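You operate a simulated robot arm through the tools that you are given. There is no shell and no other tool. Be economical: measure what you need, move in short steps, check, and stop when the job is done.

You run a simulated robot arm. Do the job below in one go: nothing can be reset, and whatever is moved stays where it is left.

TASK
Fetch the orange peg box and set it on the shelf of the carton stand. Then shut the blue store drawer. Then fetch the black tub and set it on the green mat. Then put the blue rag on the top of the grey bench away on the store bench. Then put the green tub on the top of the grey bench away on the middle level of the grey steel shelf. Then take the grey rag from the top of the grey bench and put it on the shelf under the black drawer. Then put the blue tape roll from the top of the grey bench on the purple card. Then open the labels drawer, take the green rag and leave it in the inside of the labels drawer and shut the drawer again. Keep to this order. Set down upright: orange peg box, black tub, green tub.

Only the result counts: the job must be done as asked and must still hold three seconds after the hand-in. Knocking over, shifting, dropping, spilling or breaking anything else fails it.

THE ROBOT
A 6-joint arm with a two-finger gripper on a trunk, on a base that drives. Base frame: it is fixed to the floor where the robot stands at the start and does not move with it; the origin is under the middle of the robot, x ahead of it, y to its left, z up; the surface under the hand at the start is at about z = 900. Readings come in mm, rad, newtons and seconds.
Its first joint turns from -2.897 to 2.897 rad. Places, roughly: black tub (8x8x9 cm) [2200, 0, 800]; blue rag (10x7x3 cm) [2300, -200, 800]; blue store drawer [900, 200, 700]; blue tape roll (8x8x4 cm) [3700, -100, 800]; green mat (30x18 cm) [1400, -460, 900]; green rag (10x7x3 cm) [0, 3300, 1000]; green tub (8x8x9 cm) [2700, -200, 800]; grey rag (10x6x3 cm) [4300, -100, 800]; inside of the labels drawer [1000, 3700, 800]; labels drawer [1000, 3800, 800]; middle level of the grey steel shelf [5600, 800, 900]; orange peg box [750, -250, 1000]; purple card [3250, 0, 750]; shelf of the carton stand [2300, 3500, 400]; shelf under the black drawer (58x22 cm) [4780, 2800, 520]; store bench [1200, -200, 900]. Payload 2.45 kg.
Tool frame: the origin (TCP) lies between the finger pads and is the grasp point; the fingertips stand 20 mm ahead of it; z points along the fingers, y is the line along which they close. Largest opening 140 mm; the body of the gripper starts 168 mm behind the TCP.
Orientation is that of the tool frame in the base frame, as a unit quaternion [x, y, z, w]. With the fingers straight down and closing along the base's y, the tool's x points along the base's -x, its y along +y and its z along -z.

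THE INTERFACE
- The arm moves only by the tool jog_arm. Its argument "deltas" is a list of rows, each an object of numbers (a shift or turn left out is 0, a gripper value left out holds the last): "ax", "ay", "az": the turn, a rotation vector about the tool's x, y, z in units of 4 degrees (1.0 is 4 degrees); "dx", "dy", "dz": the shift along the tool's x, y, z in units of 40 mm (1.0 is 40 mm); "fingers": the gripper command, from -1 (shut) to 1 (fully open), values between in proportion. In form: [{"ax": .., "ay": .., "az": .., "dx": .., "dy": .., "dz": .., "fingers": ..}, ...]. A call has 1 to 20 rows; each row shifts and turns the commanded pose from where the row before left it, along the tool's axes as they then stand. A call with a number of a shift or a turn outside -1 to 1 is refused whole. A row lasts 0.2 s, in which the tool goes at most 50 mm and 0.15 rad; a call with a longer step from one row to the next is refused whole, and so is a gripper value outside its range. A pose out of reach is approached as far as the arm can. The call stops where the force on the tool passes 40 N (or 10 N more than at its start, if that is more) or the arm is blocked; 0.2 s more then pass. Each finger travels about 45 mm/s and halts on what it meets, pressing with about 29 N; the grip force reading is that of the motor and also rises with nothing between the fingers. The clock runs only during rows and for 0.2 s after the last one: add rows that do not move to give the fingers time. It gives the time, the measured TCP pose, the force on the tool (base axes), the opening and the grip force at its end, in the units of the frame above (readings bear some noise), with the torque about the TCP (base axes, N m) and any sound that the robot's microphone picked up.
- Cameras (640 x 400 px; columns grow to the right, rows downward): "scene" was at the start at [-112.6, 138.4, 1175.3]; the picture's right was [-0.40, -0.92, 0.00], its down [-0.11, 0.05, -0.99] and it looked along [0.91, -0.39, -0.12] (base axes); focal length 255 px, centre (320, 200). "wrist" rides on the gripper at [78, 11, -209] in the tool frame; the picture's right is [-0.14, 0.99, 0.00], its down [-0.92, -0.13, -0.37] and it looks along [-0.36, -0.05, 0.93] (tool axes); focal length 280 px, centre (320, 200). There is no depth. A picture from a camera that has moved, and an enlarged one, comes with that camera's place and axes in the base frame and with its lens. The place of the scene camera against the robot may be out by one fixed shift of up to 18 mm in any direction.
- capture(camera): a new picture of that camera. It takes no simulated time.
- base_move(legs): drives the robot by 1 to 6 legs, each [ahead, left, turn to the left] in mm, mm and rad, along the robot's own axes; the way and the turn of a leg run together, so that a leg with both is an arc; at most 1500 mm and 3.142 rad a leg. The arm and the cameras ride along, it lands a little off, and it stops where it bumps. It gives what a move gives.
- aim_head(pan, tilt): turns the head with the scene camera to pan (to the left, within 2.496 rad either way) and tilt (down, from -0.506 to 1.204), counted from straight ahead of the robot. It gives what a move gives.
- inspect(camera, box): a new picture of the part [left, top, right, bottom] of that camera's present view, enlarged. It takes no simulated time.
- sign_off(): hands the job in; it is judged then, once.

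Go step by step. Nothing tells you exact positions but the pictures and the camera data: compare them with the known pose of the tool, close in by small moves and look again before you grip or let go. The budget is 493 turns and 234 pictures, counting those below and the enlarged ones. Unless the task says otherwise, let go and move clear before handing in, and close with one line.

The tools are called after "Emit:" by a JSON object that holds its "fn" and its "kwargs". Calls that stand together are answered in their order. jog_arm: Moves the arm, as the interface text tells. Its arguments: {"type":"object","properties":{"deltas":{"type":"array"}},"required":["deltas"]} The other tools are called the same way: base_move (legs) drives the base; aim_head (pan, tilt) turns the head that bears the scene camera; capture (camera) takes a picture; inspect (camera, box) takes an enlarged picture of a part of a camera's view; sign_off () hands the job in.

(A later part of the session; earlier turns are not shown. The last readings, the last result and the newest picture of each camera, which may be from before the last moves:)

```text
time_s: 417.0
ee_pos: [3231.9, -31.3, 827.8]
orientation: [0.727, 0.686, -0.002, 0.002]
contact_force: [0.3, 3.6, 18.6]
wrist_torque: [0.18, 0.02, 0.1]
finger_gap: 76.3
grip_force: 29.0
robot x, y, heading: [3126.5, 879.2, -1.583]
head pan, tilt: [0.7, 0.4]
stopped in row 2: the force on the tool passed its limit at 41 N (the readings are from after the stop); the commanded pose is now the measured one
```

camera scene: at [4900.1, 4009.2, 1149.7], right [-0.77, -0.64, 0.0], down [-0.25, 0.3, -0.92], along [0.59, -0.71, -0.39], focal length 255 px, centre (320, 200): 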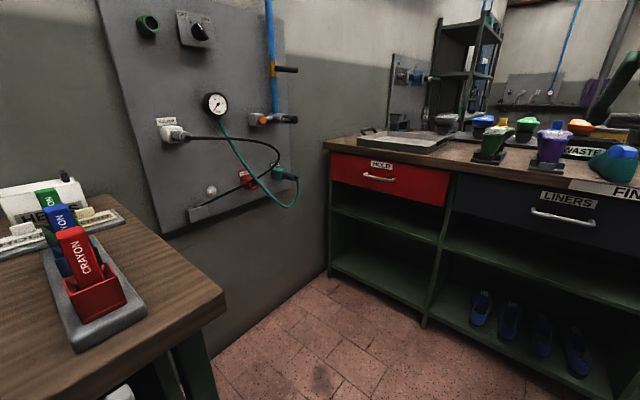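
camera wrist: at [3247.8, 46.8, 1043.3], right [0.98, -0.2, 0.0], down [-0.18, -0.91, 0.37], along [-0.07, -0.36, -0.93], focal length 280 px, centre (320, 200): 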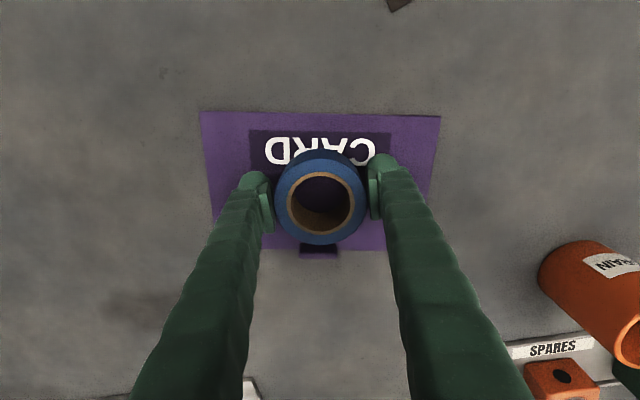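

Emit:
{"fn": "jog_arm", "kwargs": {"deltas": [{"fingers": 0.2}, {"fingers": 0.5}, {"fingers": 0.5}, {}, {"dz": -0.3}, {"dz": -1}, {"dz": -1}, {"dz": -1}, {"dz": -1}, {"dz": -1}, {"dz": -1}]}}

Emit:
{"fn": "capture", "kwargs": {"camera": "wrist"}}

```text
time_s: 419.4
ee_pos: [3232.8, -28.9, 1077.1]
orientation: [0.727, 0.686, -0.002, 0.002]
contact_force: [-0.9, -0.9, 0.3]
wrist_torque: [0.04, 0.01, -0.02]
finger_gap: 105.3
grip_force: 0.0
robot x, y, heading: [3125.7, 875.0, -1.577]
head pan, tilt: [0.7, 0.4]
```

```text
143 pictures are left
camera wrist: at [3249.0, 48.6, 1285.3], right [0.98, -0.2, 0.0], down [-0.18, -0.91, 0.37], along [-0.07, -0.37, -0.93], focal length 280 px, centre (320, 200)
```

wrist: 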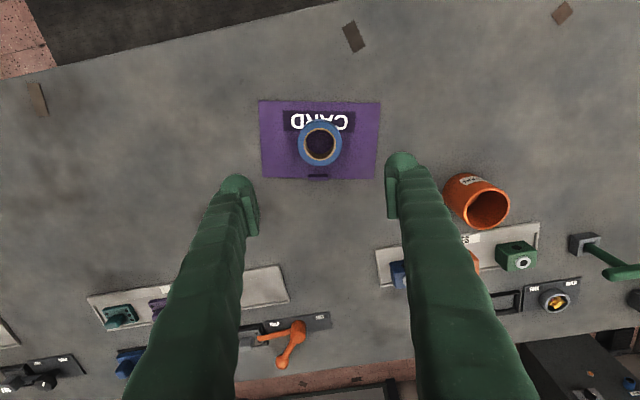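

The tape roll is on the card. Last item: the labels drawer and the green rag behind the machines. I'll tuck the arm, drive round the right side and look from the north.

Emit:
{"fn": "jog_arm", "kwargs": {"deltas": [{"dz": -0.5, "dx": 0.8}, {"dz": -0.5, "dx": 0.8}, {"dz": -0.5, "dx": 0.8}, {"dx": 1}, {"dx": 1}, {"dx": 1}, {"dx": 1}, {"dx": 1}, {"dx": 1}, {"dx": 1}, {"dx": 1}]}}

Emit:
{"fn": "base_move", "kwargs": {"legs": [[-330, 0, 0], [0, 0, 3.14], [1400, -60, 0], [1400, 0, 0], [500, 0, 0], [0, 0, 1.3]]}}

Emit:
{"fn": "aim_head", "kwargs": {"pan": 0.4, "tilt": 0.25}}

Emit:
{"fn": "capture", "kwargs": {"camera": "scene"}}

```text
time_s: 421.8
ee_pos: [3256.7, 389.0, 1135.5]
orientation: [0.728, 0.686, -0.002, 0.001]
contact_force: [0.4, -0.9, 1.1]
wrist_torque: [0.06, 0.0, 0.02]
finger_gap: 104.8
grip_force: 0.0
robot x, y, heading: [3127.3, 876.8, -1.578]
head pan, tilt: [0.7, 0.4]
```

```text
time_s: 450.3
ee_pos: [2445.3, 4461.9, 1135.0]
orientation: [0.989, -0.146, -0.001, 0.0]
contact_force: [0.2, 0.0, 0.3]
wrist_torque: [-0.01, 0.04, 0.03]
finger_gap: 105.0
grip_force: 0.0
robot x, y, heading: [2953.8, 4473.0, 2.899]
head pan, tilt: [0.7, 0.4]
```

```text
time_s: 451.1
ee_pos: [2444.2, 4461.8, 1135.2]
orientation: [0.989, -0.146, -0.001, -0.001]
contact_force: [0.7, -0.1, 0.2]
wrist_torque: [0.02, -0.02, 0.02]
finger_gap: 105.0
grip_force: 0.1
robot x, y, heading: [2952.5, 4473.9, 2.898]
head pan, tilt: [0.4, 0.25]
```

```text
142 pictures are left
camera scene: at [2995.9, 4245.0, 1163.6], right [-0.16, 0.99, 0.0], down [0.24, 0.04, -0.97], along [-0.96, -0.15, -0.25], focal length 255 px, centre (320, 200)
```

scene: 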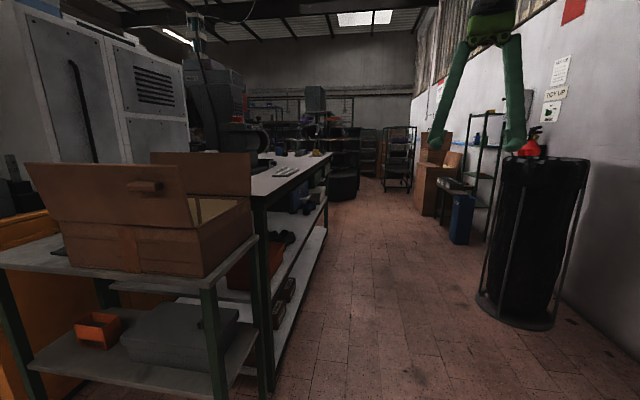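

The peg box still stands on its shelf, and a corridor runs behind the long white table. I'll drive along it.

Emit:
{"fn": "base_move", "kwargs": {"legs": [[0, 0, 0.24], [1100, 0, 0]]}}

Emit:
{"fn": "aim_head", "kwargs": {"pan": 0.5, "tilt": 0.3}}

Emit:
{"fn": "capture", "kwargs": {"camera": "scene"}}

```text
time_s: 457.6
ee_pos: [1350.6, 4321.0, 1136.0]
orientation: [1.0, -0.012, -0.001, 0.0]
contact_force: [-0.2, 0.0, -0.1]
wrist_torque: [0.01, -0.01, -0.04]
finger_gap: 104.8
grip_force: 0.0
robot x, y, heading: [1839.8, 4460.8, -3.122]
head pan, tilt: [0.4, 0.25]
```

```text
time_s: 458.3
ee_pos: [1351.4, 4320.8, 1136.3]
orientation: [1.0, -0.013, -0.003, 0.0]
contact_force: [-0.6, 0.3, -0.1]
wrist_torque: [0.0, -0.01, -0.02]
finger_gap: 105.2
grip_force: 0.1
robot x, y, heading: [1840.9, 4468.3, -3.126]
head pan, tilt: [0.499, 0.3]
```

```text
141 pictures are left
camera scene: at [1944.0, 4248.7, 1159.0], right [-0.5, 0.87, 0.0], down [0.26, 0.15, -0.96], along [-0.83, -0.48, -0.3], focal length 255 px, centre (320, 200)
```

scene: 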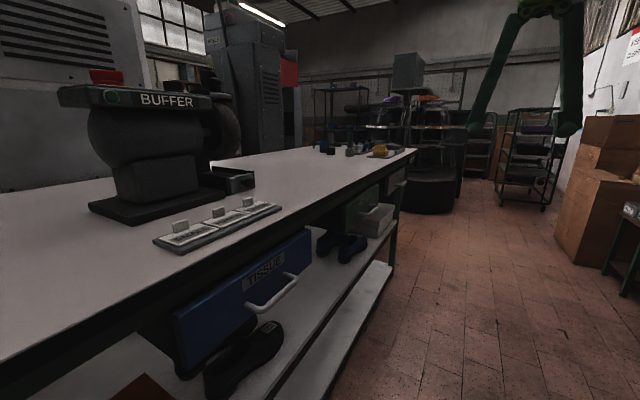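

Emit:
{"fn": "inspect", "kwargs": {"camera": "scene", "box": [240, 110, 480, 260]}}

```text
2.67 times, centred on (360, 185) of scene
camera zoom: at [1944.0, 4248.7, 1159.0], right [-0.5, 0.87, 0.0], down [0.26, 0.15, -0.96], along [-0.83, -0.48, -0.3], focal length 680 px, centre (213, 240)
```

zoom: 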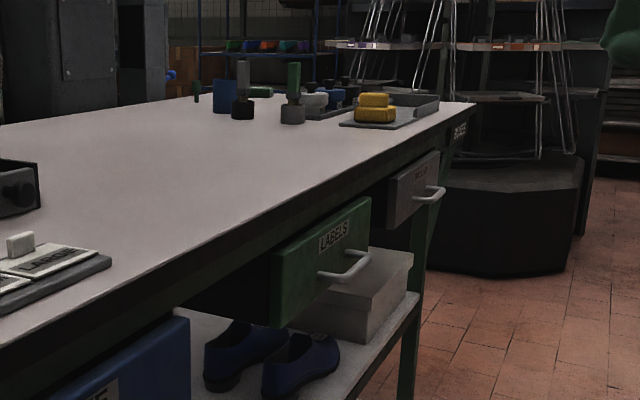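

The green LABELS drawer with a bar handle is at x≈1000 and the green rag near (0, 3300) at the table's far end. I'll stand in front of the drawer facing -y.

Emit:
{"fn": "base_move", "kwargs": {"legs": [[840, 0, 0], [0, -150, 0], [0, 0, 1.555]]}}

Emit:
{"fn": "capture", "kwargs": {"camera": "wrist"}}

Emit:
{"fn": "aim_head", "kwargs": {"pan": -0.1, "tilt": 0.4}}

Emit:
{"fn": "capture", "kwargs": {"camera": "scene"}}

```text
time_s: 467.7
ee_pos: [1150.9, 4102.8, 1133.9]
orientation: [0.694, 0.72, -0.001, 0.001]
contact_force: [-0.2, -0.7, -0.3]
wrist_torque: [-0.03, 0.02, 0.0]
finger_gap: 105.1
grip_force: 0.0
robot x, y, heading: [979.5, 4580.4, -1.489]
head pan, tilt: [0.499, 0.3]
```

```text
139 pictures are left
camera wrist: at [1160.2, 4182.3, 1343.7], right [0.99, -0.1, 0.0], down [-0.1, -0.92, 0.37], along [-0.04, -0.37, -0.93], focal length 280 px, centre (320, 200)
```

wrist: 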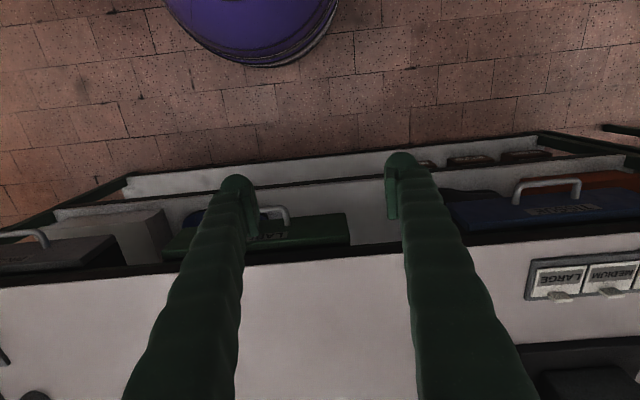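

```text
time_s: 468.7
ee_pos: [1151.2, 4102.5, 1134.7]
orientation: [0.695, 0.719, -0.001, 0.001]
contact_force: [-0.3, 0.0, -0.6]
wrist_torque: [-0.02, 0.02, 0.0]
finger_gap: 104.9
grip_force: 0.0
robot x, y, heading: [974.3, 4576.8, -1.486]
head pan, tilt: [-0.099, 0.4]
```

```text
138 pictures are left
camera scene: at [1126.1, 4691.3, 1149.7], right [-1.0, 0.02, 0.0], down [0.01, 0.39, -0.92], along [-0.01, -0.92, -0.39], focal length 255 px, centre (320, 200)
```

scene: 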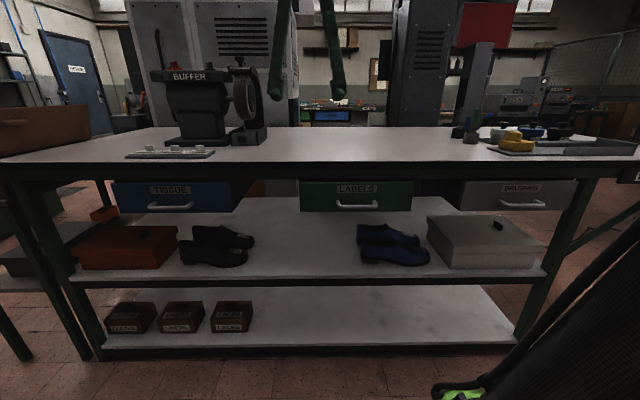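

The LABELS drawer's handle is near (1005, 3955, ~815). I'll move over it and turn the tool 90° so the fingers close along y across the bar.

Emit:
{"fn": "aim_head", "kwargs": {"pan": 0.7, "tilt": 0.4}}

Emit:
{"fn": "jog_arm", "kwargs": {"deltas": [{"dy": -0.9}, {"dy": -0.9}, {"dy": -0.9}, {"dy": -0.9}, {"az": -1}, {"az": -1}, {"az": -1}, {"az": -1}, {"az": -1}, {"az": -1}, {"az": -1}, {"az": -1}, {"az": -1}, {"az": -1}, {"az": -1}, {"az": -1}, {"az": -1}, {"az": -1}, {"az": -1}, {"az": -1}]}}

Emit:
{"fn": "jog_arm", "kwargs": {"deltas": [{"az": -1}, {"az": -1}, {"az": -1}, {"az": -1}, {"az": -1}, {"az": -1}, {"az": -0.5}, {}]}}

Emit:
{"fn": "capture", "kwargs": {"camera": "wrist"}}

```text
time_s: 469.8
ee_pos: [1151.4, 4102.8, 1135.6]
orientation: [0.695, 0.719, -0.002, 0.002]
contact_force: [0.7, 0.6, 0.2]
wrist_torque: [-0.02, -0.02, 0.02]
finger_gap: 105.0
grip_force: 0.1
robot x, y, heading: [980.4, 4580.2, -1.486]
head pan, tilt: [0.7, 0.4]
```

```text
time_s: 474.0
ee_pos: [1007.7, 4097.7, 1135.8]
orientation: [0.208, 0.978, -0.002, 0.001]
contact_force: [-0.3, -0.5, 0.6]
wrist_torque: [0.01, 0.03, 0.01]
finger_gap: 104.8
grip_force: 0.1
robot x, y, heading: [978.4, 4580.7, -1.487]
head pan, tilt: [0.7, 0.4]
```

```text
time_s: 475.8
ee_pos: [1006.8, 4096.9, 1133.6]
orientation: [-0.018, 1.0, -0.002, 0.0]
contact_force: [0.1, -0.2, -0.3]
wrist_torque: [0.02, -0.03, 0.01]
finger_gap: 105.0
grip_force: 0.0
robot x, y, heading: [977.3, 4580.7, -1.49]
head pan, tilt: [0.7, 0.4]
```

```text
137 pictures are left
camera wrist: at [929.2, 4107.3, 1343.5], right [0.1, 0.99, 0.0], down [0.92, -0.09, 0.37], along [0.37, -0.04, -0.93], focal length 280 px, centre (320, 200)
```

wrist: 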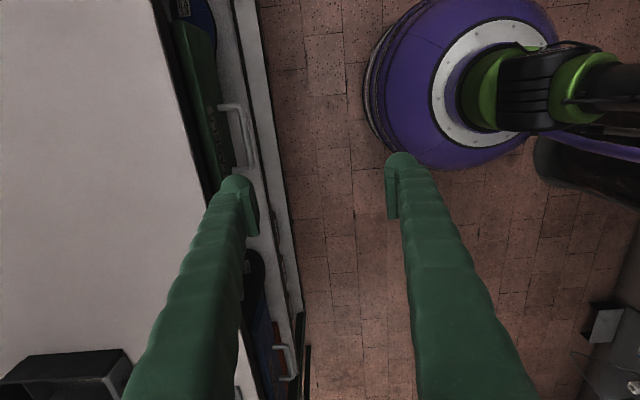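

Emit:
{"fn": "inspect", "kwargs": {"camera": "wrist", "box": [140, 40, 340, 240]}}

```text
2.00 times, centred on (240, 140) of wrist
camera zoom: at [929.2, 4107.3, 1343.5], right [0.1, 0.99, 0.0], down [0.92, -0.09, 0.37], along [0.37, -0.04, -0.93], focal length 561 px, centre (480, 320)
```

zoom: 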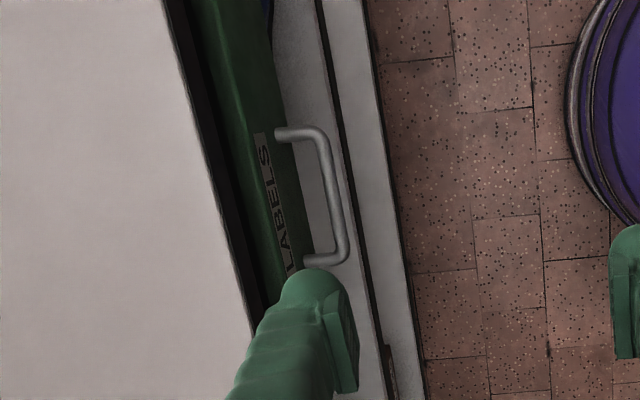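

The handle bar runs along x at about (1003, 3957, 800), ~44 mm off the drawer front. I'll come down over it with a 40 mm opening.

Emit:
{"fn": "jog_arm", "kwargs": {"deltas": [{"dy": -0.5, "dz": 0.9, "fingers": -0.43}, {"dy": -0.5, "dz": 0.9}, {"dy": -0.5, "dz": 0.9}, {"dy": -0.5, "dz": 0.9}, {"dy": -0.5, "dz": 0.9}, {"dy": -0.5, "dz": 0.9}, {"dy": -0.5, "dz": 0.9}, {}]}}

Emit:
{"fn": "capture", "kwargs": {"camera": "wrist"}}

```text
time_s: 477.6
ee_pos: [1009.7, 3955.8, 884.7]
orientation: [-0.017, 1.0, -0.002, 0.0]
contact_force: [0.8, 1.3, 0.4]
wrist_torque: [-0.02, -0.03, 0.03]
finger_gap: 39.9
grip_force: 0.0
robot x, y, heading: [973.5, 4578.4, -1.49]
head pan, tilt: [0.7, 0.4]
```

```text
135 pictures are left
camera wrist: at [933.7, 3966.0, 1093.0], right [0.1, 0.99, 0.0], down [0.92, -0.09, 0.37], along [0.37, -0.04, -0.93], focal length 280 px, centre (320, 200)
```

wrist: 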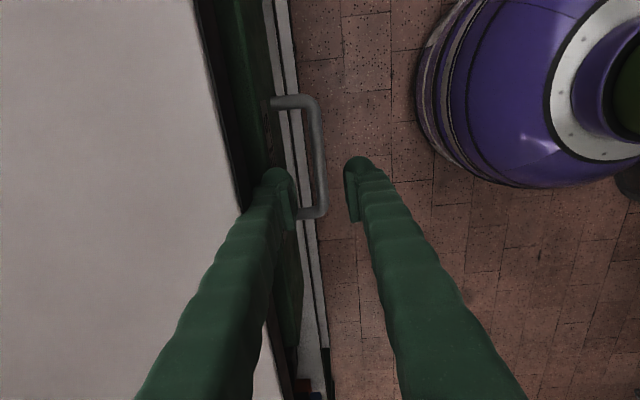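

Bar centred at y≈3957. Narrowing the opening slightly and descending so one finger goes behind the bar.

Emit:
{"fn": "jog_arm", "kwargs": {"deltas": [{"dy": 0.06, "dx": 0.1, "fingers": -0.53}, {}, {"dz": 0.5}, {"dz": 0.5}, {"dz": 0.5}, {"dz": 0.5}, {}]}}

Emit:
{"fn": "capture", "kwargs": {"camera": "wrist"}}

```text
time_s: 479.2
ee_pos: [1009.9, 3958.1, 804.7]
orientation: [-0.018, 1.0, -0.001, 0.0]
contact_force: [0.3, 0.8, -0.7]
wrist_torque: [-0.02, 0.02, -0.02]
finger_gap: 32.4
grip_force: 0.2
robot x, y, heading: [972.7, 4580.8, -1.488]
head pan, tilt: [0.7, 0.4]
```

```text
134 pictures are left
camera wrist: at [931.7, 3967.7, 1012.8], right [0.1, 0.99, 0.0], down [0.92, -0.09, 0.37], along [0.37, -0.04, -0.93], focal length 280 px, centre (320, 200)
```

wrist: 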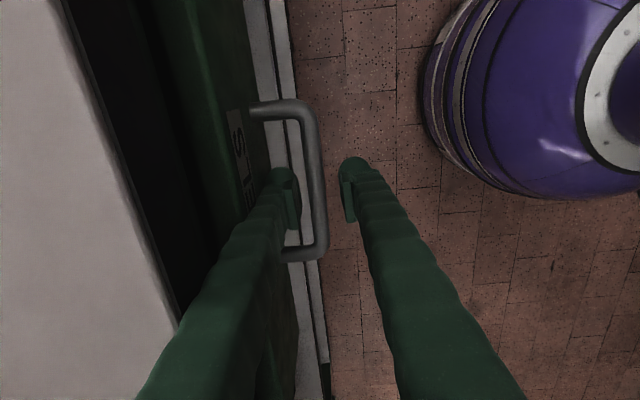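

Emit:
{"fn": "jog_arm", "kwargs": {"deltas": [{"fingers": -0.8}, {"fingers": -1}, {"fingers": -1}, {}]}}

```text
time_s: 480.2
ee_pos: [1009.8, 3958.6, 804.6]
orientation: [-0.017, 1.0, -0.002, 0.0]
contact_force: [2.0, -1.7, -5.8]
wrist_torque: [-0.03, -0.06, -1.29]
finger_gap: 10.6
grip_force: 37.8
robot x, y, heading: [976.1, 4577.3, -1.491]
head pan, tilt: [0.7, 0.4]
```

The bar is gripped. Pulling the drawer open.

Emit:
{"fn": "jog_arm", "kwargs": {"deltas": [{"dy": 0.3}, {"dy": 0.5}, {"dy": 0.5}, {"dy": 0.5}, {"dy": 0.5}, {"dy": 0.5}, {}]}}

Emit:
{"fn": "capture", "kwargs": {"camera": "wrist"}}

```text
time_s: 481.6
ee_pos: [1007.9, 4060.7, 802.9]
orientation: [-0.018, 1.0, -0.002, 0.001]
contact_force: [8.8, -1.0, -1.3]
wrist_torque: [-0.03, -0.26, -1.29]
finger_gap: 10.5
grip_force: 38.1
robot x, y, heading: [978.6, 4578.6, -1.486]
head pan, tilt: [0.7, 0.4]
stopped in row 6: the force on the tool passed its limit at 40 N (the readings are from after the stop); the commanded pose is now the measured one
```

```text
133 pictures are left
camera wrist: at [929.5, 4069.9, 1012.0], right [0.1, 0.99, 0.0], down [0.92, -0.09, 0.37], along [0.37, -0.04, -0.93], focal length 280 px, centre (320, 200)
```

wrist: 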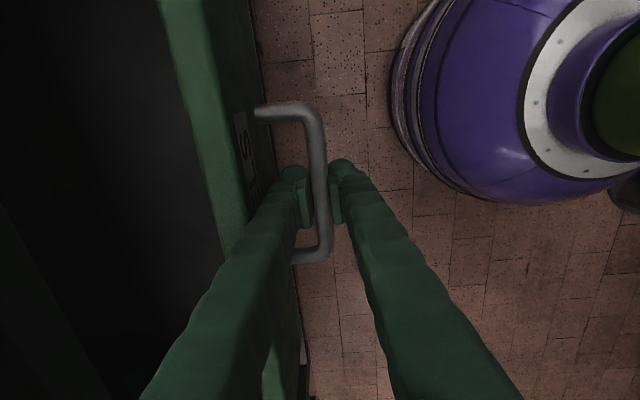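

It moved 100 mm and stopped at the force limit. Pulling on more slowly.

Emit:
{"fn": "jog_arm", "kwargs": {"deltas": [{"dy": 0.2}, {"dy": 0.25}, {"dy": 0.25}, {"dy": 0.25}, {"dy": 0.25}, {"dy": 0.25}, {"dy": 0.25}, {"dy": 0.25}]}}

```text
time_s: 482.9
ee_pos: [1008.4, 4115.9, 803.6]
orientation: [-0.019, 1.0, -0.002, 0.002]
contact_force: [5.7, 0.2, -5.7]
wrist_torque: [-0.01, -0.15, -1.31]
finger_gap: 10.5
grip_force: 37.5
robot x, y, heading: [978.0, 4579.1, -1.486]
head pan, tilt: [0.7, 0.4]
stopped in row 6: the force on the tool passed its limit at 42 N (the readings are from after the stop); the commanded pose is now the measured one
```

Emit:
{"fn": "jog_arm", "kwargs": {"deltas": [{"dy": 0.12}, {"dy": 0.15}, {"dy": 0.15}, {"dy": 0.15}, {"dy": 0.15}, {"dy": 0.15}, {"dy": 0.15}, {"dy": 0.15}, {"dy": 0.15}, {"dy": 0.15}]}}

Emit:
{"fn": "capture", "kwargs": {"camera": "wrist"}}

```text
time_s: 485.1
ee_pos: [1007.6, 4172.7, 802.7]
orientation: [-0.019, 1.0, -0.002, 0.002]
contact_force: [8.0, -0.1, -7.4]
wrist_torque: [-0.04, -0.26, -1.32]
finger_gap: 10.5
grip_force: 37.4
robot x, y, heading: [976.1, 4581.3, -1.481]
head pan, tilt: [0.7, 0.4]
stopped in row 10: the force on the tool passed its limit at 41 N (the readings are from after the stop); the commanded pose is now the measured one
```

```text
132 pictures are left
camera wrist: at [928.5, 4181.6, 1011.7], right [0.1, 1.0, 0.0], down [0.92, -0.09, 0.37], along [0.37, -0.04, -0.93], focal length 280 px, centre (320, 200)
```

wrist: 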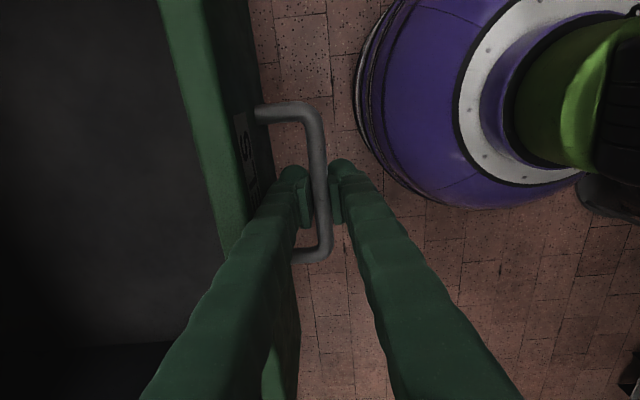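

The drawer is open about 215 mm. Releasing the handle and lifting clear.

Emit:
{"fn": "jog_arm", "kwargs": {"deltas": [{"fingers": -0.6}, {"fingers": -0.55}, {"fingers": -0.55}, {"dz": -0.5}, {"dz": -1}, {"dz": -1}, {"dz": -1}, {"dz": -1}, {"dz": -1}, {"dz": -1}, {"dz": -1}, {"dz": -1}]}}

Emit:
{"fn": "capture", "kwargs": {"camera": "wrist"}}

```text
time_s: 487.7
ee_pos: [1004.1, 4174.4, 1143.3]
orientation: [-0.019, 1.0, -0.002, 0.003]
contact_force: [-0.1, 0.1, 0.7]
wrist_torque: [0.02, 0.03, 0.01]
finger_gap: 31.4
grip_force: 0.1
robot x, y, heading: [976.0, 4580.6, -1.485]
head pan, tilt: [0.7, 0.4]
```

```text
131 pictures are left
camera wrist: at [924.5, 4184.1, 1351.5], right [0.1, 1.0, 0.0], down [0.92, -0.09, 0.37], along [0.37, -0.04, -0.93], focal length 280 px, centre (320, 200)
```

wrist: 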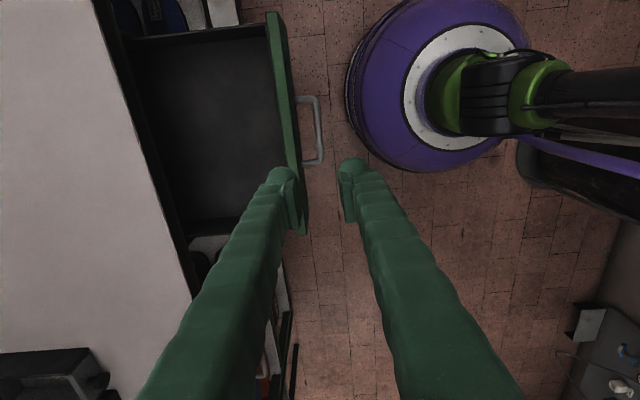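

The drawer interior is empty: x 840–1165, y 3893–4084. Now to the green rag: strafing to x≈0.

Emit:
{"fn": "base_move", "kwargs": {"legs": [[0, 0, -0.085], [0, -950, 0]]}}

Emit:
{"fn": "aim_head", "kwargs": {"pan": 0.4, "tilt": 0.4}}

Emit:
{"fn": "capture", "kwargs": {"camera": "scene"}}

```text
time_s: 493.0
ee_pos: [50.5, 4180.5, 1142.3]
orientation: [0.031, 0.999, -0.003, 0.002]
contact_force: [-1.1, 0.1, -0.4]
wrist_torque: [-0.03, -0.03, 0.01]
finger_gap: 31.6
grip_force: 0.1
robot x, y, heading: [66.9, 4587.4, -1.585]
head pan, tilt: [0.7, 0.4]
```

```text
time_s: 493.8
ee_pos: [50.1, 4181.4, 1142.1]
orientation: [0.032, 0.999, -0.003, 0.003]
contact_force: [0.8, 0.4, 0.3]
wrist_torque: [0.0, 0.03, 0.0]
finger_gap: 31.6
grip_force: 0.1
robot x, y, heading: [68.8, 4588.9, -1.585]
head pan, tilt: [0.4, 0.4]
```

```text
130 pictures are left
camera scene: at [271.0, 4688.5, 1149.7], right [-0.93, -0.38, 0.0], down [-0.15, 0.36, -0.92], along [0.35, -0.85, -0.39], focal length 255 px, centre (320, 200)
```

scene: 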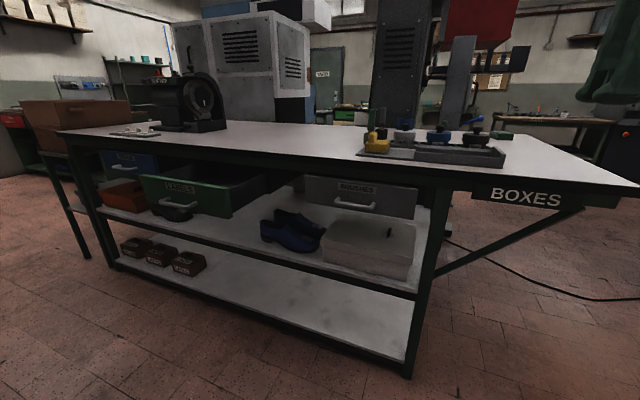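

Emit:
{"fn": "aim_head", "kwargs": {"pan": 0.7, "tilt": 0.4}}

Emit:
{"fn": "base_move", "kwargs": {"legs": [[330, 0, 0]]}}

Emit:
{"fn": "jog_arm", "kwargs": {"deltas": [{"dy": -1}, {"dy": -1}, {"dy": -1}, {"dy": -1}, {"dy": -1}]}}

Emit:
{"fn": "capture", "kwargs": {"camera": "wrist"}}

```text
time_s: 494.6
ee_pos: [50.5, 4180.4, 1142.9]
orientation: [0.032, 0.999, -0.003, 0.002]
contact_force: [0.0, 0.1, -0.1]
wrist_torque: [-0.02, 0.04, 0.01]
finger_gap: 31.6
grip_force: 0.1
robot x, y, heading: [62.6, 4587.5, -1.586]
head pan, tilt: [0.7, 0.4]
```

```text
time_s: 496.8
ee_pos: [46.4, 3844.0, 1142.2]
orientation: [0.029, 1.0, -0.003, 0.003]
contact_force: [-0.4, -0.1, 0.8]
wrist_torque: [0.01, 0.0, 0.01]
finger_gap: 31.3
grip_force: 0.1
robot x, y, heading: [60.0, 4250.9, -1.586]
head pan, tilt: [0.7, 0.4]
```

```text
time_s: 498.0
ee_pos: [38.6, 3647.5, 1141.7]
orientation: [0.029, 1.0, -0.003, 0.003]
contact_force: [0.4, 0.7, 0.2]
wrist_torque: [-0.07, 0.0, 0.01]
finger_gap: 31.2
grip_force: 0.1
robot x, y, heading: [62.9, 4248.7, -1.588]
head pan, tilt: [0.7, 0.4]
```

```text
129 pictures are left
camera wrist: at [-39.2, 3662.9, 1350.2], right [0.2, 0.98, 0.0], down [0.91, -0.18, 0.37], along [0.37, -0.08, -0.93], focal length 280 px, centre (320, 200)
```

wrist: 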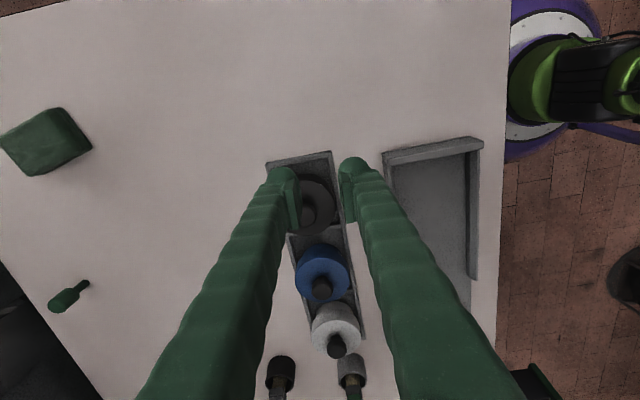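

The green rag is at left, about (-45, 3250), tilted. I'll step closer, turn the tool to close across its short side and move above.

Emit:
{"fn": "base_move", "kwargs": {"legs": [[120, 0, 0]]}}

Emit:
{"fn": "jog_arm", "kwargs": {"deltas": [{"az": 1, "fingers": 1}, {"az": 1}, {"az": 1}, {"az": 1}, {"az": 1}, {"az": 1}, {"az": 1}, {"az": 1}, {"az": 1}, {"az": 1}, {"az": 1}, {"az": 1}, {"az": 1}, {"az": 1}, {"az": 1}, {"az": 1}, {"az": 1}]}}

Emit:
{"fn": "jog_arm", "kwargs": {"deltas": [{"dx": -0.7, "dy": -0.55}, {"dx": -0.7, "dy": -0.55}, {"dx": -0.7, "dy": -0.55}, {"dx": -0.7, "dy": -0.55}, {"dx": -0.7, "dy": -0.55}]}}

Emit:
{"fn": "capture", "kwargs": {"camera": "wrist"}}

```text
time_s: 499.1
ee_pos: [29.6, 3561.4, 1140.6]
orientation: [0.03, 1.0, -0.003, 0.003]
contact_force: [-0.3, 0.8, 0.3]
wrist_torque: [-0.01, -0.04, -0.05]
finger_gap: 31.3
grip_force: 0.1
robot x, y, heading: [54.4, 4168.3, -1.586]
head pan, tilt: [0.7, 0.4]
stopped in leg 1: the robot was blocked; the commanded pose is now the measured one
```

```text
time_s: 502.7
ee_pos: [29.8, 3563.2, 1140.8]
orientation: [0.585, 0.811, -0.001, 0.003]
contact_force: [-0.9, -0.6, 0.4]
wrist_torque: [-0.01, -0.02, -0.01]
finger_gap: 139.9
grip_force: 0.1
robot x, y, heading: [55.5, 4168.3, -1.587]
head pan, tilt: [0.7, 0.4]
```

```text
time_s: 503.9
ee_pos: [-31.5, 3392.1, 1143.5]
orientation: [0.585, 0.811, -0.001, 0.005]
contact_force: [0.4, 0.3, 1.0]
wrist_torque: [-0.09, 0.03, 0.04]
finger_gap: 140.0
grip_force: 0.1
robot x, y, heading: [50.4, 4166.9, -1.585]
head pan, tilt: [0.7, 0.4]
```

```text
128 pictures are left
camera wrist: at [-45.3, 3471.2, 1350.9], right [0.98, 0.18, 0.0], down [0.17, -0.91, 0.37], along [0.07, -0.37, -0.93], focal length 280 px, centre (320, 200)
```

wrist: 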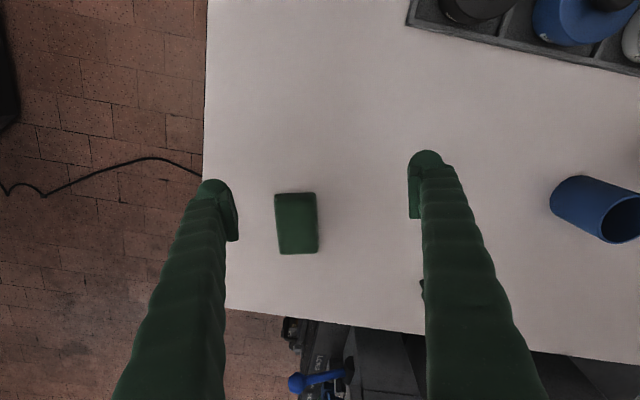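

Triangulated: rag top z≈950 at (-43, 3265). Moving above it for a second look.

Emit:
{"fn": "jog_arm", "kwargs": {"deltas": [{"dx": -0.74, "dy": -0.325, "dz": 0.6}, {"dx": -0.74, "dy": -0.325, "dz": 0.6}, {"dx": -0.74, "dy": -0.325, "dz": 0.6}, {"dx": -0.74, "dy": -0.325, "dz": 0.6}, {}]}}

Emit:
{"fn": "capture", "kwargs": {"camera": "wrist"}}

```text
time_s: 505.1
ee_pos: [-40.1, 3264.7, 1046.3]
orientation: [0.585, 0.811, -0.001, 0.004]
contact_force: [-0.1, -0.5, 0.3]
wrist_torque: [-0.01, -0.05, 0.02]
finger_gap: 140.0
grip_force: 0.0
robot x, y, heading: [53.5, 4165.6, -1.587]
head pan, tilt: [0.7, 0.4]
```

```text
127 pictures are left
camera wrist: at [-55.1, 3343.6, 1254.0], right [0.98, 0.18, 0.0], down [0.17, -0.91, 0.37], along [0.07, -0.37, -0.93], focal length 280 px, centre (320, 200)
```

wrist: 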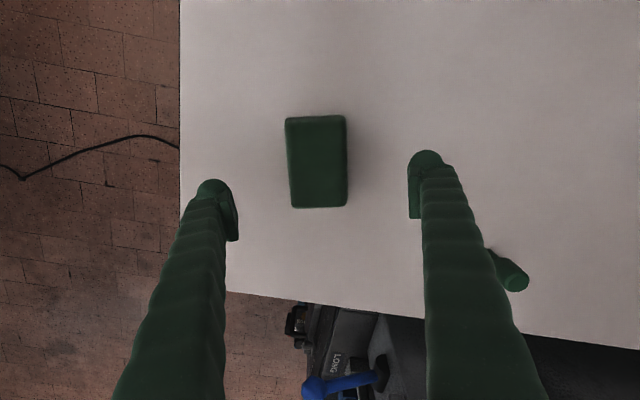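

Aligned over the rag. Descending carefully (table height ≈905–915).

Emit:
{"fn": "jog_arm", "kwargs": {"deltas": [{"dy": -0.07, "dz": 0.9}, {"dz": 0.9}, {"dz": 0.55}, {}]}}

Emit:
{"fn": "capture", "kwargs": {"camera": "wrist"}}

```text
time_s: 506.1
ee_pos: [-40.9, 3262.5, 952.0]
orientation: [0.585, 0.811, 0.0, 0.004]
contact_force: [-0.4, 0.5, 0.4]
wrist_torque: [-0.01, 0.02, 0.02]
finger_gap: 139.8
grip_force: 0.1
robot x, y, heading: [56.2, 4170.4, -1.588]
head pan, tilt: [0.7, 0.4]
```

```text
126 pictures are left
camera wrist: at [-55.6, 3342.3, 1160.0], right [0.98, 0.18, 0.0], down [0.17, -0.91, 0.37], along [0.07, -0.37, -0.93], focal length 280 px, centre (320, 200)
```

wrist: 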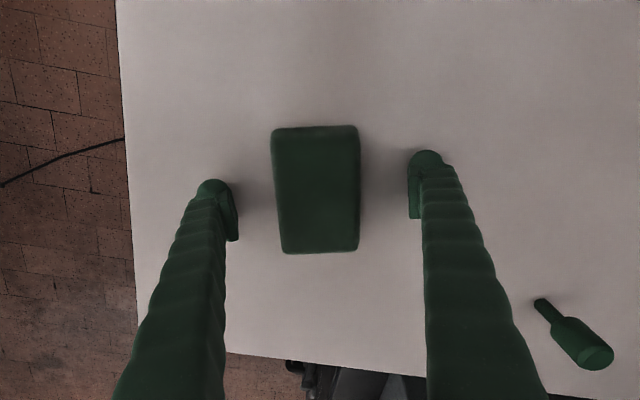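

Emit:
{"fn": "jog_arm", "kwargs": {"deltas": [{"dz": 0.2}, {}]}}

Emit:
{"fn": "jog_arm", "kwargs": {"deltas": [{"dz": 0.1}, {}]}}

```text
time_s: 506.5
ee_pos: [-40.8, 3263.4, 951.1]
orientation: [0.585, 0.811, -0.002, 0.005]
contact_force: [1.3, 3.9, 16.7]
wrist_torque: [-0.09, 0.74, -0.15]
finger_gap: 140.1
grip_force: 0.0
robot x, y, heading: [52.7, 4168.0, -1.585]
head pan, tilt: [0.7, 0.4]
stopped in row 1: the force on the tool passed its limit at 60 N (the readings are from after the stop); the commanded pose is now the measured one
```

```text
time_s: 506.8
ee_pos: [-40.5, 3263.3, 949.4]
orientation: [0.585, 0.811, -0.003, 0.003]
contact_force: [1.3, 4.6, 18.2]
wrist_torque: [0.04, 0.53, 0.01]
finger_gap: 140.1
grip_force: 0.1
robot x, y, heading: [54.9, 4171.0, -1.589]
head pan, tilt: [0.7, 0.4]
stopped in row 1: the force on the tool passed its limit at 50 N (the readings are from after the stop); the commanded pose is now the measured one
```

The tips touch the table at z≈930. Raising 2 mm and closing on the rag.

Emit:
{"fn": "jog_arm", "kwargs": {"deltas": [{"dz": -0.08}, {}, {"fingers": 0.5}, {"fingers": 0.1}, {"fingers": -0.2}, {"fingers": -0.2}, {"fingers": -0.2}, {"fingers": -0.2}, {}]}}

Emit:
{"fn": "capture", "kwargs": {"camera": "wrist"}}

```text
time_s: 508.1
ee_pos: [-39.6, 3262.7, 956.5]
orientation: [0.585, 0.811, -0.004, 0.005]
contact_force: [16.5, 1.6, 33.0]
wrist_torque: [1.41, -3.9, -0.52]
finger_gap: 103.3
grip_force: 26.1
robot x, y, heading: [56.2, 4164.0, -1.586]
head pan, tilt: [0.7, 0.4]
stopped in row 6: the force on the tool passed its limit at 44 N (the readings are from after the stop); the commanded pose is now the measured one
```

```text
125 pictures are left
camera wrist: at [-55.5, 3344.2, 1163.9], right [0.98, 0.18, 0.0], down [0.17, -0.91, 0.38], along [0.07, -0.37, -0.92], focal length 280 px, centre (320, 200)
```

wrist: 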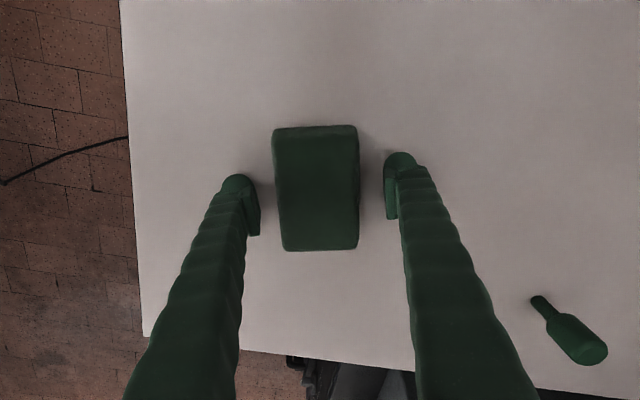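

The fingers are rubbing on the table. Raising a few mm and closing again.

Emit:
{"fn": "jog_arm", "kwargs": {"deltas": [{"dz": -0.15}, {}, {"fingers": 0.2}, {"fingers": 0}, {}]}}

```text
time_s: 509.3
ee_pos: [-42.4, 3262.1, 958.5]
orientation: [0.585, 0.811, -0.003, 0.004]
contact_force: [-0.5, 0.5, -0.5]
wrist_torque: [-0.03, -0.01, -0.02]
finger_gap: 70.5
grip_force: 0.1
robot x, y, heading: [55.6, 4169.1, -1.587]
head pan, tilt: [0.7, 0.4]
```

Emit:
{"fn": "jog_arm", "kwargs": {"deltas": [{"fingers": -0.2}, {"fingers": -0.3}, {"fingers": -0.3}, {}]}}

Emit:
{"fn": "capture", "kwargs": {"camera": "wrist"}}

```text
time_s: 510.3
ee_pos: [-43.4, 3262.2, 958.4]
orientation: [0.585, 0.811, -0.003, 0.004]
contact_force: [-2.3, -1.1, 2.6]
wrist_torque: [-0.05, 0.16, 0.01]
finger_gap: 67.4
grip_force: 29.2
robot x, y, heading: [55.3, 4167.0, -1.59]
head pan, tilt: [0.7, 0.4]
```

```text
124 pictures are left
camera wrist: at [-56.9, 3341.9, 1167.0], right [0.98, 0.18, 0.0], down [0.17, -0.91, 0.38], along [0.07, -0.37, -0.93], focal length 280 px, centre (320, 200)
```

wrist: 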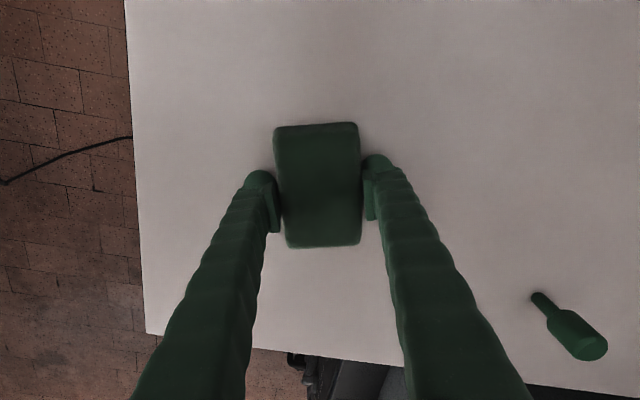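

Gripped at 67 mm. Lifting.

Emit:
{"fn": "jog_arm", "kwargs": {"deltas": [{"dz": -0.3}, {"dz": -0.7}, {"dz": -1}, {"dz": -1}, {"dz": -1}, {"dz": -0.8}]}}

Emit:
{"fn": "capture", "kwargs": {"camera": "wrist"}}

```text
time_s: 511.7
ee_pos: [-41.5, 3266.2, 1151.2]
orientation: [0.585, 0.811, -0.003, 0.004]
contact_force: [0.7, -0.8, -0.4]
wrist_torque: [-0.03, -0.03, -0.02]
finger_gap: 66.6
grip_force: 28.5
robot x, y, heading: [55.1, 4169.4, -1.587]
head pan, tilt: [0.7, 0.4]
```

```text
123 pictures are left
camera wrist: at [-56.3, 3345.7, 1358.9], right [0.98, 0.18, 0.0], down [0.17, -0.91, 0.38], along [0.07, -0.37, -0.93], focal length 280 px, centre (320, 200)
```

wrist: 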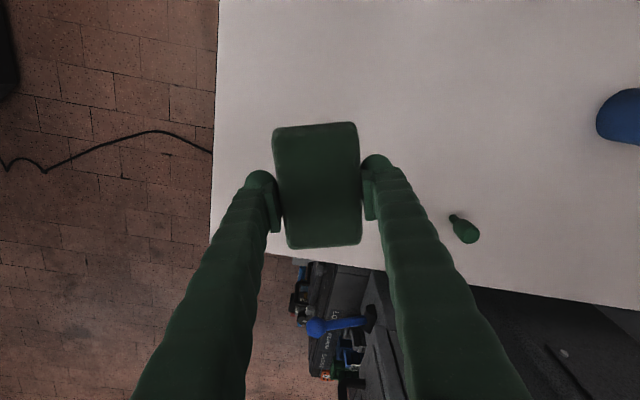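

Held. Tucking, squaring the tool, then driving back to the open drawer.

Emit:
{"fn": "jog_arm", "kwargs": {"deltas": [{"dx": 0.949, "dy": 0.316}, {"dx": 0.949, "dy": 0.316}, {"dx": 0.949, "dy": 0.316}, {"dx": 0.949, "dy": 0.316}, {"dx": 0.949, "dy": 0.316}, {"dx": 0.949, "dy": 0.316}, {"dx": 0.949, "dy": 0.316}, {"az": 0.9}, {"az": 0.9}, {"az": 0.9}, {"az": 0.9}, {"az": 0.9}]}}

Emit:
{"fn": "base_move", "kwargs": {"legs": [[-440, 0, 0.015], [0, 970, 0]]}}

Emit:
{"fn": "capture", "kwargs": {"camera": "wrist"}}

```text
time_s: 514.3
ee_pos: [-43.1, 3545.2, 1147.1]
orientation: [0.705, 0.71, -0.002, 0.004]
contact_force: [0.4, -0.6, -0.3]
wrist_torque: [-0.01, 0.02, 0.02]
finger_gap: 65.8
grip_force: 28.6
robot x, y, heading: [51.2, 4167.1, -1.588]
head pan, tilt: [0.7, 0.4]
```

```text
time_s: 521.5
ee_pos: [902.8, 3963.1, 1148.2]
orientation: [0.707, 0.707, -0.003, 0.005]
contact_force: [0.1, -0.9, -0.8]
wrist_torque: [0.0, -0.03, -0.03]
finger_gap: 65.2
grip_force: 29.2
robot x, y, heading: [1005.2, 4585.4, -1.589]
head pan, tilt: [0.7, 0.4]
```

```text
122 pictures are left
camera wrist: at [913.6, 4044.2, 1356.0], right [0.99, -0.14, 0.01], down [-0.13, -0.92, 0.38], along [-0.05, -0.37, -0.93], focal length 280 px, centre (320, 200)
```

wrist: 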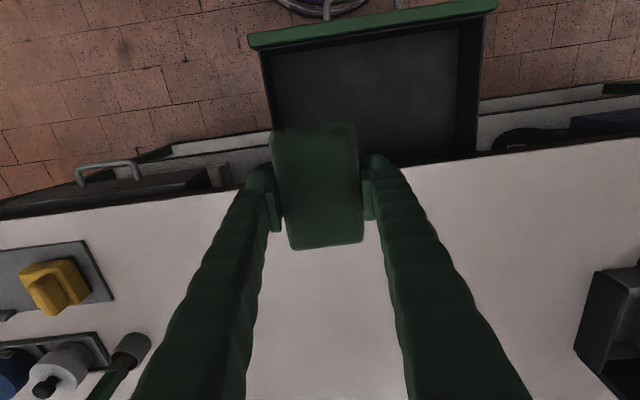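

The drawer interior spans x 829–1175, y 3915–4102. Moving the rag to (1003, 4008) and lowering.

Emit:
{"fn": "jog_arm", "kwargs": {"deltas": [{"dx": 0.38, "dy": 0.84}, {"dx": 0.38, "dy": 0.84}, {"dx": 0.38, "dy": 0.84}, {"dz": 1}, {"dz": 1}, {"dz": 1}, {"dz": 1}, {"dz": 1}, {"dz": 0.8}, {}]}}

Emit:
{"fn": "capture", "kwargs": {"camera": "wrist"}}

```text
time_s: 523.7
ee_pos: [1004.4, 4005.6, 916.1]
orientation: [0.707, 0.707, -0.003, 0.005]
contact_force: [1.3, 0.1, -0.9]
wrist_torque: [0.02, 0.01, -0.01]
finger_gap: 65.0
grip_force: 28.5
robot x, y, heading: [1003.3, 4588.9, -1.592]
head pan, tilt: [0.7, 0.4]
```

```text
121 pictures are left
camera wrist: at [1016.7, 4086.9, 1123.6], right [0.99, -0.14, 0.01], down [-0.13, -0.92, 0.38], along [-0.05, -0.37, -0.93], focal length 280 px, centre (320, 200)
```

wrist: 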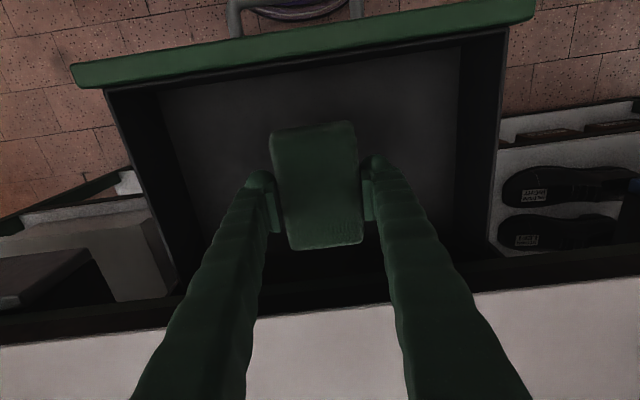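

Emit:
{"fn": "jog_arm", "kwargs": {"deltas": [{"dz": 0.8}, {"dz": 0.8}, {"dz": 0.4}, {}]}}

Emit:
{"fn": "jog_arm", "kwargs": {"deltas": [{"dz": 0.2}, {}]}}

```text
time_s: 524.7
ee_pos: [1005.4, 4008.6, 835.0]
orientation: [0.707, 0.707, -0.002, 0.005]
contact_force: [0.4, 0.6, -0.5]
wrist_torque: [0.04, 0.03, -0.02]
finger_gap: 65.3
grip_force: 28.6
robot x, y, heading: [1003.6, 4584.6, -1.592]
head pan, tilt: [0.7, 0.4]
```

```text
time_s: 525.3
ee_pos: [1004.8, 4007.5, 827.5]
orientation: [0.707, 0.707, -0.003, 0.005]
contact_force: [-0.4, 0.0, -1.3]
wrist_torque: [-0.04, 0.0, -0.03]
finger_gap: 65.2
grip_force: 29.1
robot x, y, heading: [1000.8, 4587.8, -1.589]
head pan, tilt: [0.7, 0.4]
```

Emit:
{"fn": "jog_arm", "kwargs": {"deltas": [{"dz": 0.2}, {}, {"dz": 0.2}, {}]}}

Emit:
{"fn": "capture", "kwargs": {"camera": "wrist"}}

```text
time_s: 526.3
ee_pos: [1003.8, 4005.3, 811.8]
orientation: [0.707, 0.708, -0.003, 0.004]
contact_force: [0.3, -0.4, -1.2]
wrist_torque: [-0.01, 0.02, 0.01]
finger_gap: 65.1
grip_force: 28.6
robot x, y, heading: [1002.3, 4584.6, -1.593]
head pan, tilt: [0.7, 0.4]
```

```text
120 pictures are left
camera wrist: at [1014.4, 4086.6, 1019.1], right [0.99, -0.14, 0.01], down [-0.13, -0.92, 0.38], along [-0.05, -0.37, -0.93], focal length 280 px, centre (320, 200)
```

wrist: 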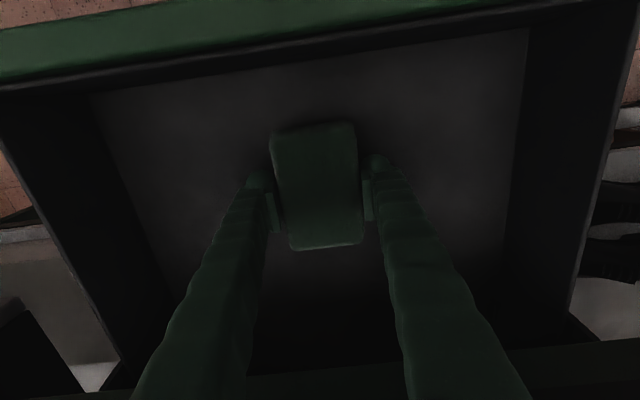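

Emit:
{"fn": "jog_arm", "kwargs": {"deltas": [{"dz": 0.12}, {}]}}

Emit:
{"fn": "jog_arm", "kwargs": {"deltas": [{"dz": 0.12}, {}]}}

```text
time_s: 526.9
ee_pos: [1004.3, 4004.8, 804.7]
orientation: [0.707, 0.707, -0.002, 0.005]
contact_force: [0.7, 0.4, -0.2]
wrist_torque: [0.04, -0.02, 0.03]
finger_gap: 65.4
grip_force: 29.4
robot x, y, heading: [1000.8, 4584.5, -1.591]
head pan, tilt: [0.7, 0.4]
```

```text
time_s: 527.5
ee_pos: [1005.0, 4006.3, 802.3]
orientation: [0.707, 0.707, -0.004, 0.005]
contact_force: [0.0, -0.5, -0.1]
wrist_torque: [0.03, -0.01, -0.01]
finger_gap: 65.4
grip_force: 29.4
robot x, y, heading: [1004.4, 4581.1, -1.591]
head pan, tilt: [0.7, 0.4]
```

Emit:
{"fn": "jog_arm", "kwargs": {"deltas": [{"dz": 0.12}, {}]}}

Emit:
{"fn": "jog_arm", "kwargs": {"deltas": [{"dz": 0.12}, {}]}}

```text
time_s: 528.1
ee_pos: [1004.9, 4005.7, 798.0]
orientation: [0.706, 0.708, -0.003, 0.006]
contact_force: [0.9, -0.6, 15.0]
wrist_torque: [0.29, 0.16, -0.05]
finger_gap: 65.4
grip_force: 28.6
robot x, y, heading: [1007.1, 4582.8, -1.595]
head pan, tilt: [0.7, 0.4]
stopped in row 2: the force on the tool passed its limit at 43 N (the readings are from after the stop); the commanded pose is now the measured one
```

```text
time_s: 528.5
ee_pos: [1004.8, 4004.6, 798.4]
orientation: [0.707, 0.708, -0.002, 0.005]
contact_force: [1.4, -1.1, 17.8]
wrist_torque: [0.22, -0.05, 0.01]
finger_gap: 65.0
grip_force: 29.2
robot x, y, heading: [1005.5, 4581.4, -1.596]
head pan, tilt: [0.7, 0.4]
stopped in row 1: the force on the tool passed its limit at 54 N (the readings are from after the stop); the commanded pose is now the measured one
```

Contact with the drawer floor. Releasing and rising straight up.

Emit:
{"fn": "jog_arm", "kwargs": {"deltas": [{"fingers": 0.1}, {"fingers": 0.3}, {"fingers": 0.3}, {}, {"dz": -0.3}, {"dz": -0.8}, {"dz": -1}, {"dz": -1}, {"dz": -1}, {"dz": -1}, {"dz": -1}, {"dz": -1}, {"dz": -1}]}}

Emit:
{"fn": "capture", "kwargs": {"camera": "wrist"}}

```text
time_s: 531.3
ee_pos: [1002.5, 4008.1, 1119.9]
orientation: [0.706, 0.708, -0.002, 0.005]
contact_force: [0.5, 0.4, 0.0]
wrist_torque: [-0.02, -0.01, 0.0]
finger_gap: 91.2
grip_force: 0.1
robot x, y, heading: [1001.4, 4587.9, -1.591]
head pan, tilt: [0.7, 0.4]
```

```text
119 pictures are left
camera wrist: at [1013.4, 4089.6, 1328.7], right [0.99, -0.14, 0.0], down [-0.13, -0.92, 0.38], along [-0.05, -0.38, -0.93], focal length 280 px, centre (320, 200)
```

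wrist: 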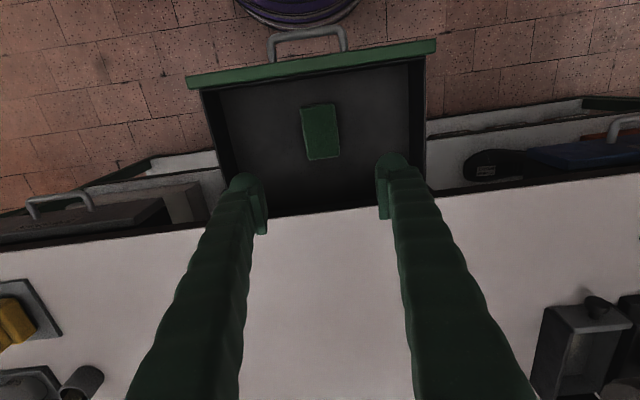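

The rag lies flat in the drawer. Now to shut it: I back up a little, close the fingers and come down in front of the handle bar.

Emit:
{"fn": "base_move", "kwargs": {"legs": [[-150, 0, 0.02]]}}

Emit:
{"fn": "jog_arm", "kwargs": {"deltas": [{"dx": 0.8, "fingers": -1}, {"dx": 0.8}, {"dx": 0.7}, {}, {}, {"dz": 1}, {"dz": 1}, {"dz": 1}, {"dz": 1}, {"dz": 1}, {"dz": 0.5}, {}]}}

Emit:
{"fn": "capture", "kwargs": {"camera": "wrist"}}

```text
time_s: 532.6
ee_pos: [1015.4, 4154.2, 1120.8]
orientation: [0.7, 0.714, -0.003, 0.004]
contact_force: [-0.6, 0.4, -0.2]
wrist_torque: [0.0, -0.03, 0.0]
finger_gap: 91.0
grip_force: 0.0
robot x, y, heading: [1010.2, 4730.0, -1.575]
head pan, tilt: [0.7, 0.4]
```

```text
time_s: 535.2
ee_pos: [1014.3, 4243.3, 898.8]
orientation: [0.701, 0.714, -0.002, 0.005]
contact_force: [-0.3, -0.5, -0.1]
wrist_torque: [-0.01, 0.06, 0.0]
finger_gap: 0.0
grip_force: 28.9
robot x, y, heading: [1006.1, 4731.3, -1.567]
head pan, tilt: [0.7, 0.4]
```

```text
118 pictures are left
camera wrist: at [1022.9, 4324.1, 1106.6], right [0.99, -0.12, 0.0], down [-0.11, -0.92, 0.38], along [-0.04, -0.38, -0.93], focal length 280 px, centre (320, 200)
```

wrist: 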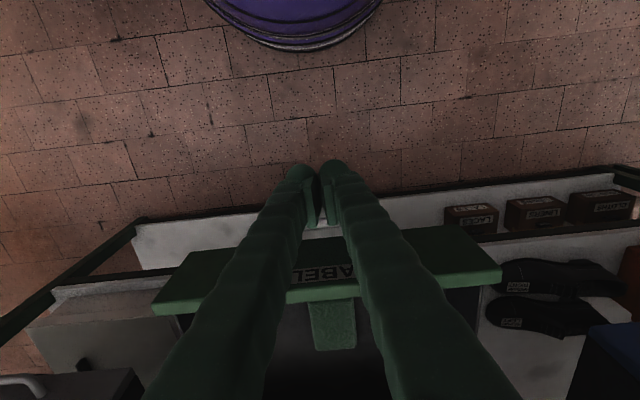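

Emit:
{"fn": "jog_arm", "kwargs": {"deltas": [{"dz": 0.8}, {"dz": 0.8}, {"dz": 0.6}, {}, {"dx": -0.4}, {"dx": -0.4}, {"dx": -0.4}, {"dx": -0.4}, {"dx": -0.4}, {"dx": -0.4}]}}

Emit:
{"fn": "capture", "kwargs": {"camera": "wrist"}}

```text
time_s: 537.4
ee_pos: [1017.7, 4146.5, 810.7]
orientation: [0.7, 0.714, -0.003, 0.005]
contact_force: [-0.7, -0.5, -0.3]
wrist_torque: [-0.01, 0.02, 0.0]
finger_gap: 0.0
grip_force: 29.4
robot x, y, heading: [1008.5, 4729.7, -1.573]
head pan, tilt: [0.7, 0.4]
```

```text
117 pictures are left
camera wrist: at [1027.1, 4228.5, 1019.2], right [0.99, -0.12, 0.0], down [-0.11, -0.92, 0.38], along [-0.04, -0.38, -0.93], focal length 280 px, centre (320, 200)
```

wrist: 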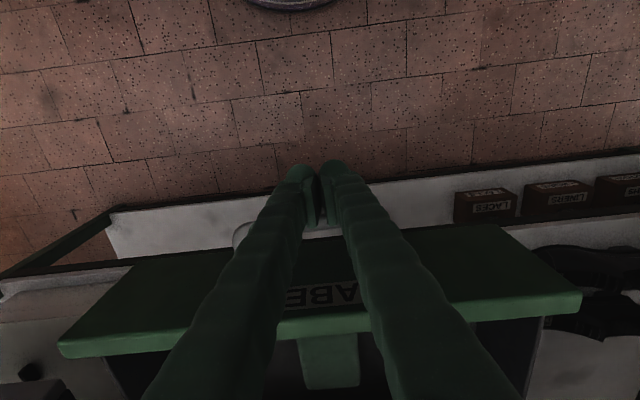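

The drawer is moving in. Continuing to push until it stops.

Emit:
{"fn": "jog_arm", "kwargs": {"deltas": [{"dx": -0.4}, {"dx": -0.4}, {"dx": -0.4}, {"dx": -0.4}, {"dx": -0.4}, {"dx": -0.4}, {"dx": -0.4}, {"dx": -0.4}, {"dx": -0.3}, {"dx": -0.3}, {"dx": -0.3}, {"dx": -0.3}]}}

Emit:
{"fn": "capture", "kwargs": {"camera": "wrist"}}

```text
time_s: 540.0
ee_pos: [1020.3, 3983.3, 811.8]
orientation: [0.7, 0.714, -0.001, 0.002]
contact_force: [0.1, 11.7, 4.2]
wrist_torque: [0.05, 0.03, -0.1]
finger_gap: 0.0
grip_force: 29.5
robot x, y, heading: [1000.7, 4731.2, -1.576]
head pan, tilt: [0.7, 0.4]
stopped in row 12: the force on the tool passed its limit at 58 N (the readings are from after the stop); the commanded pose is now the measured one
```

```text
116 pictures are left
camera wrist: at [1029.6, 4062.2, 1021.2], right [0.99, -0.12, 0.0], down [-0.11, -0.92, 0.37], along [-0.04, -0.37, -0.93], focal length 280 px, centre (320, 200)
```

wrist: 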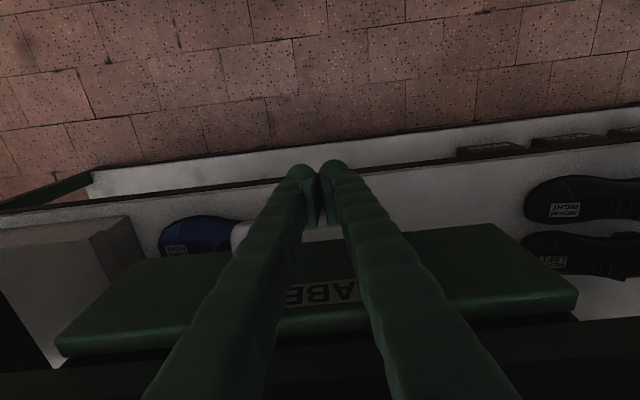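

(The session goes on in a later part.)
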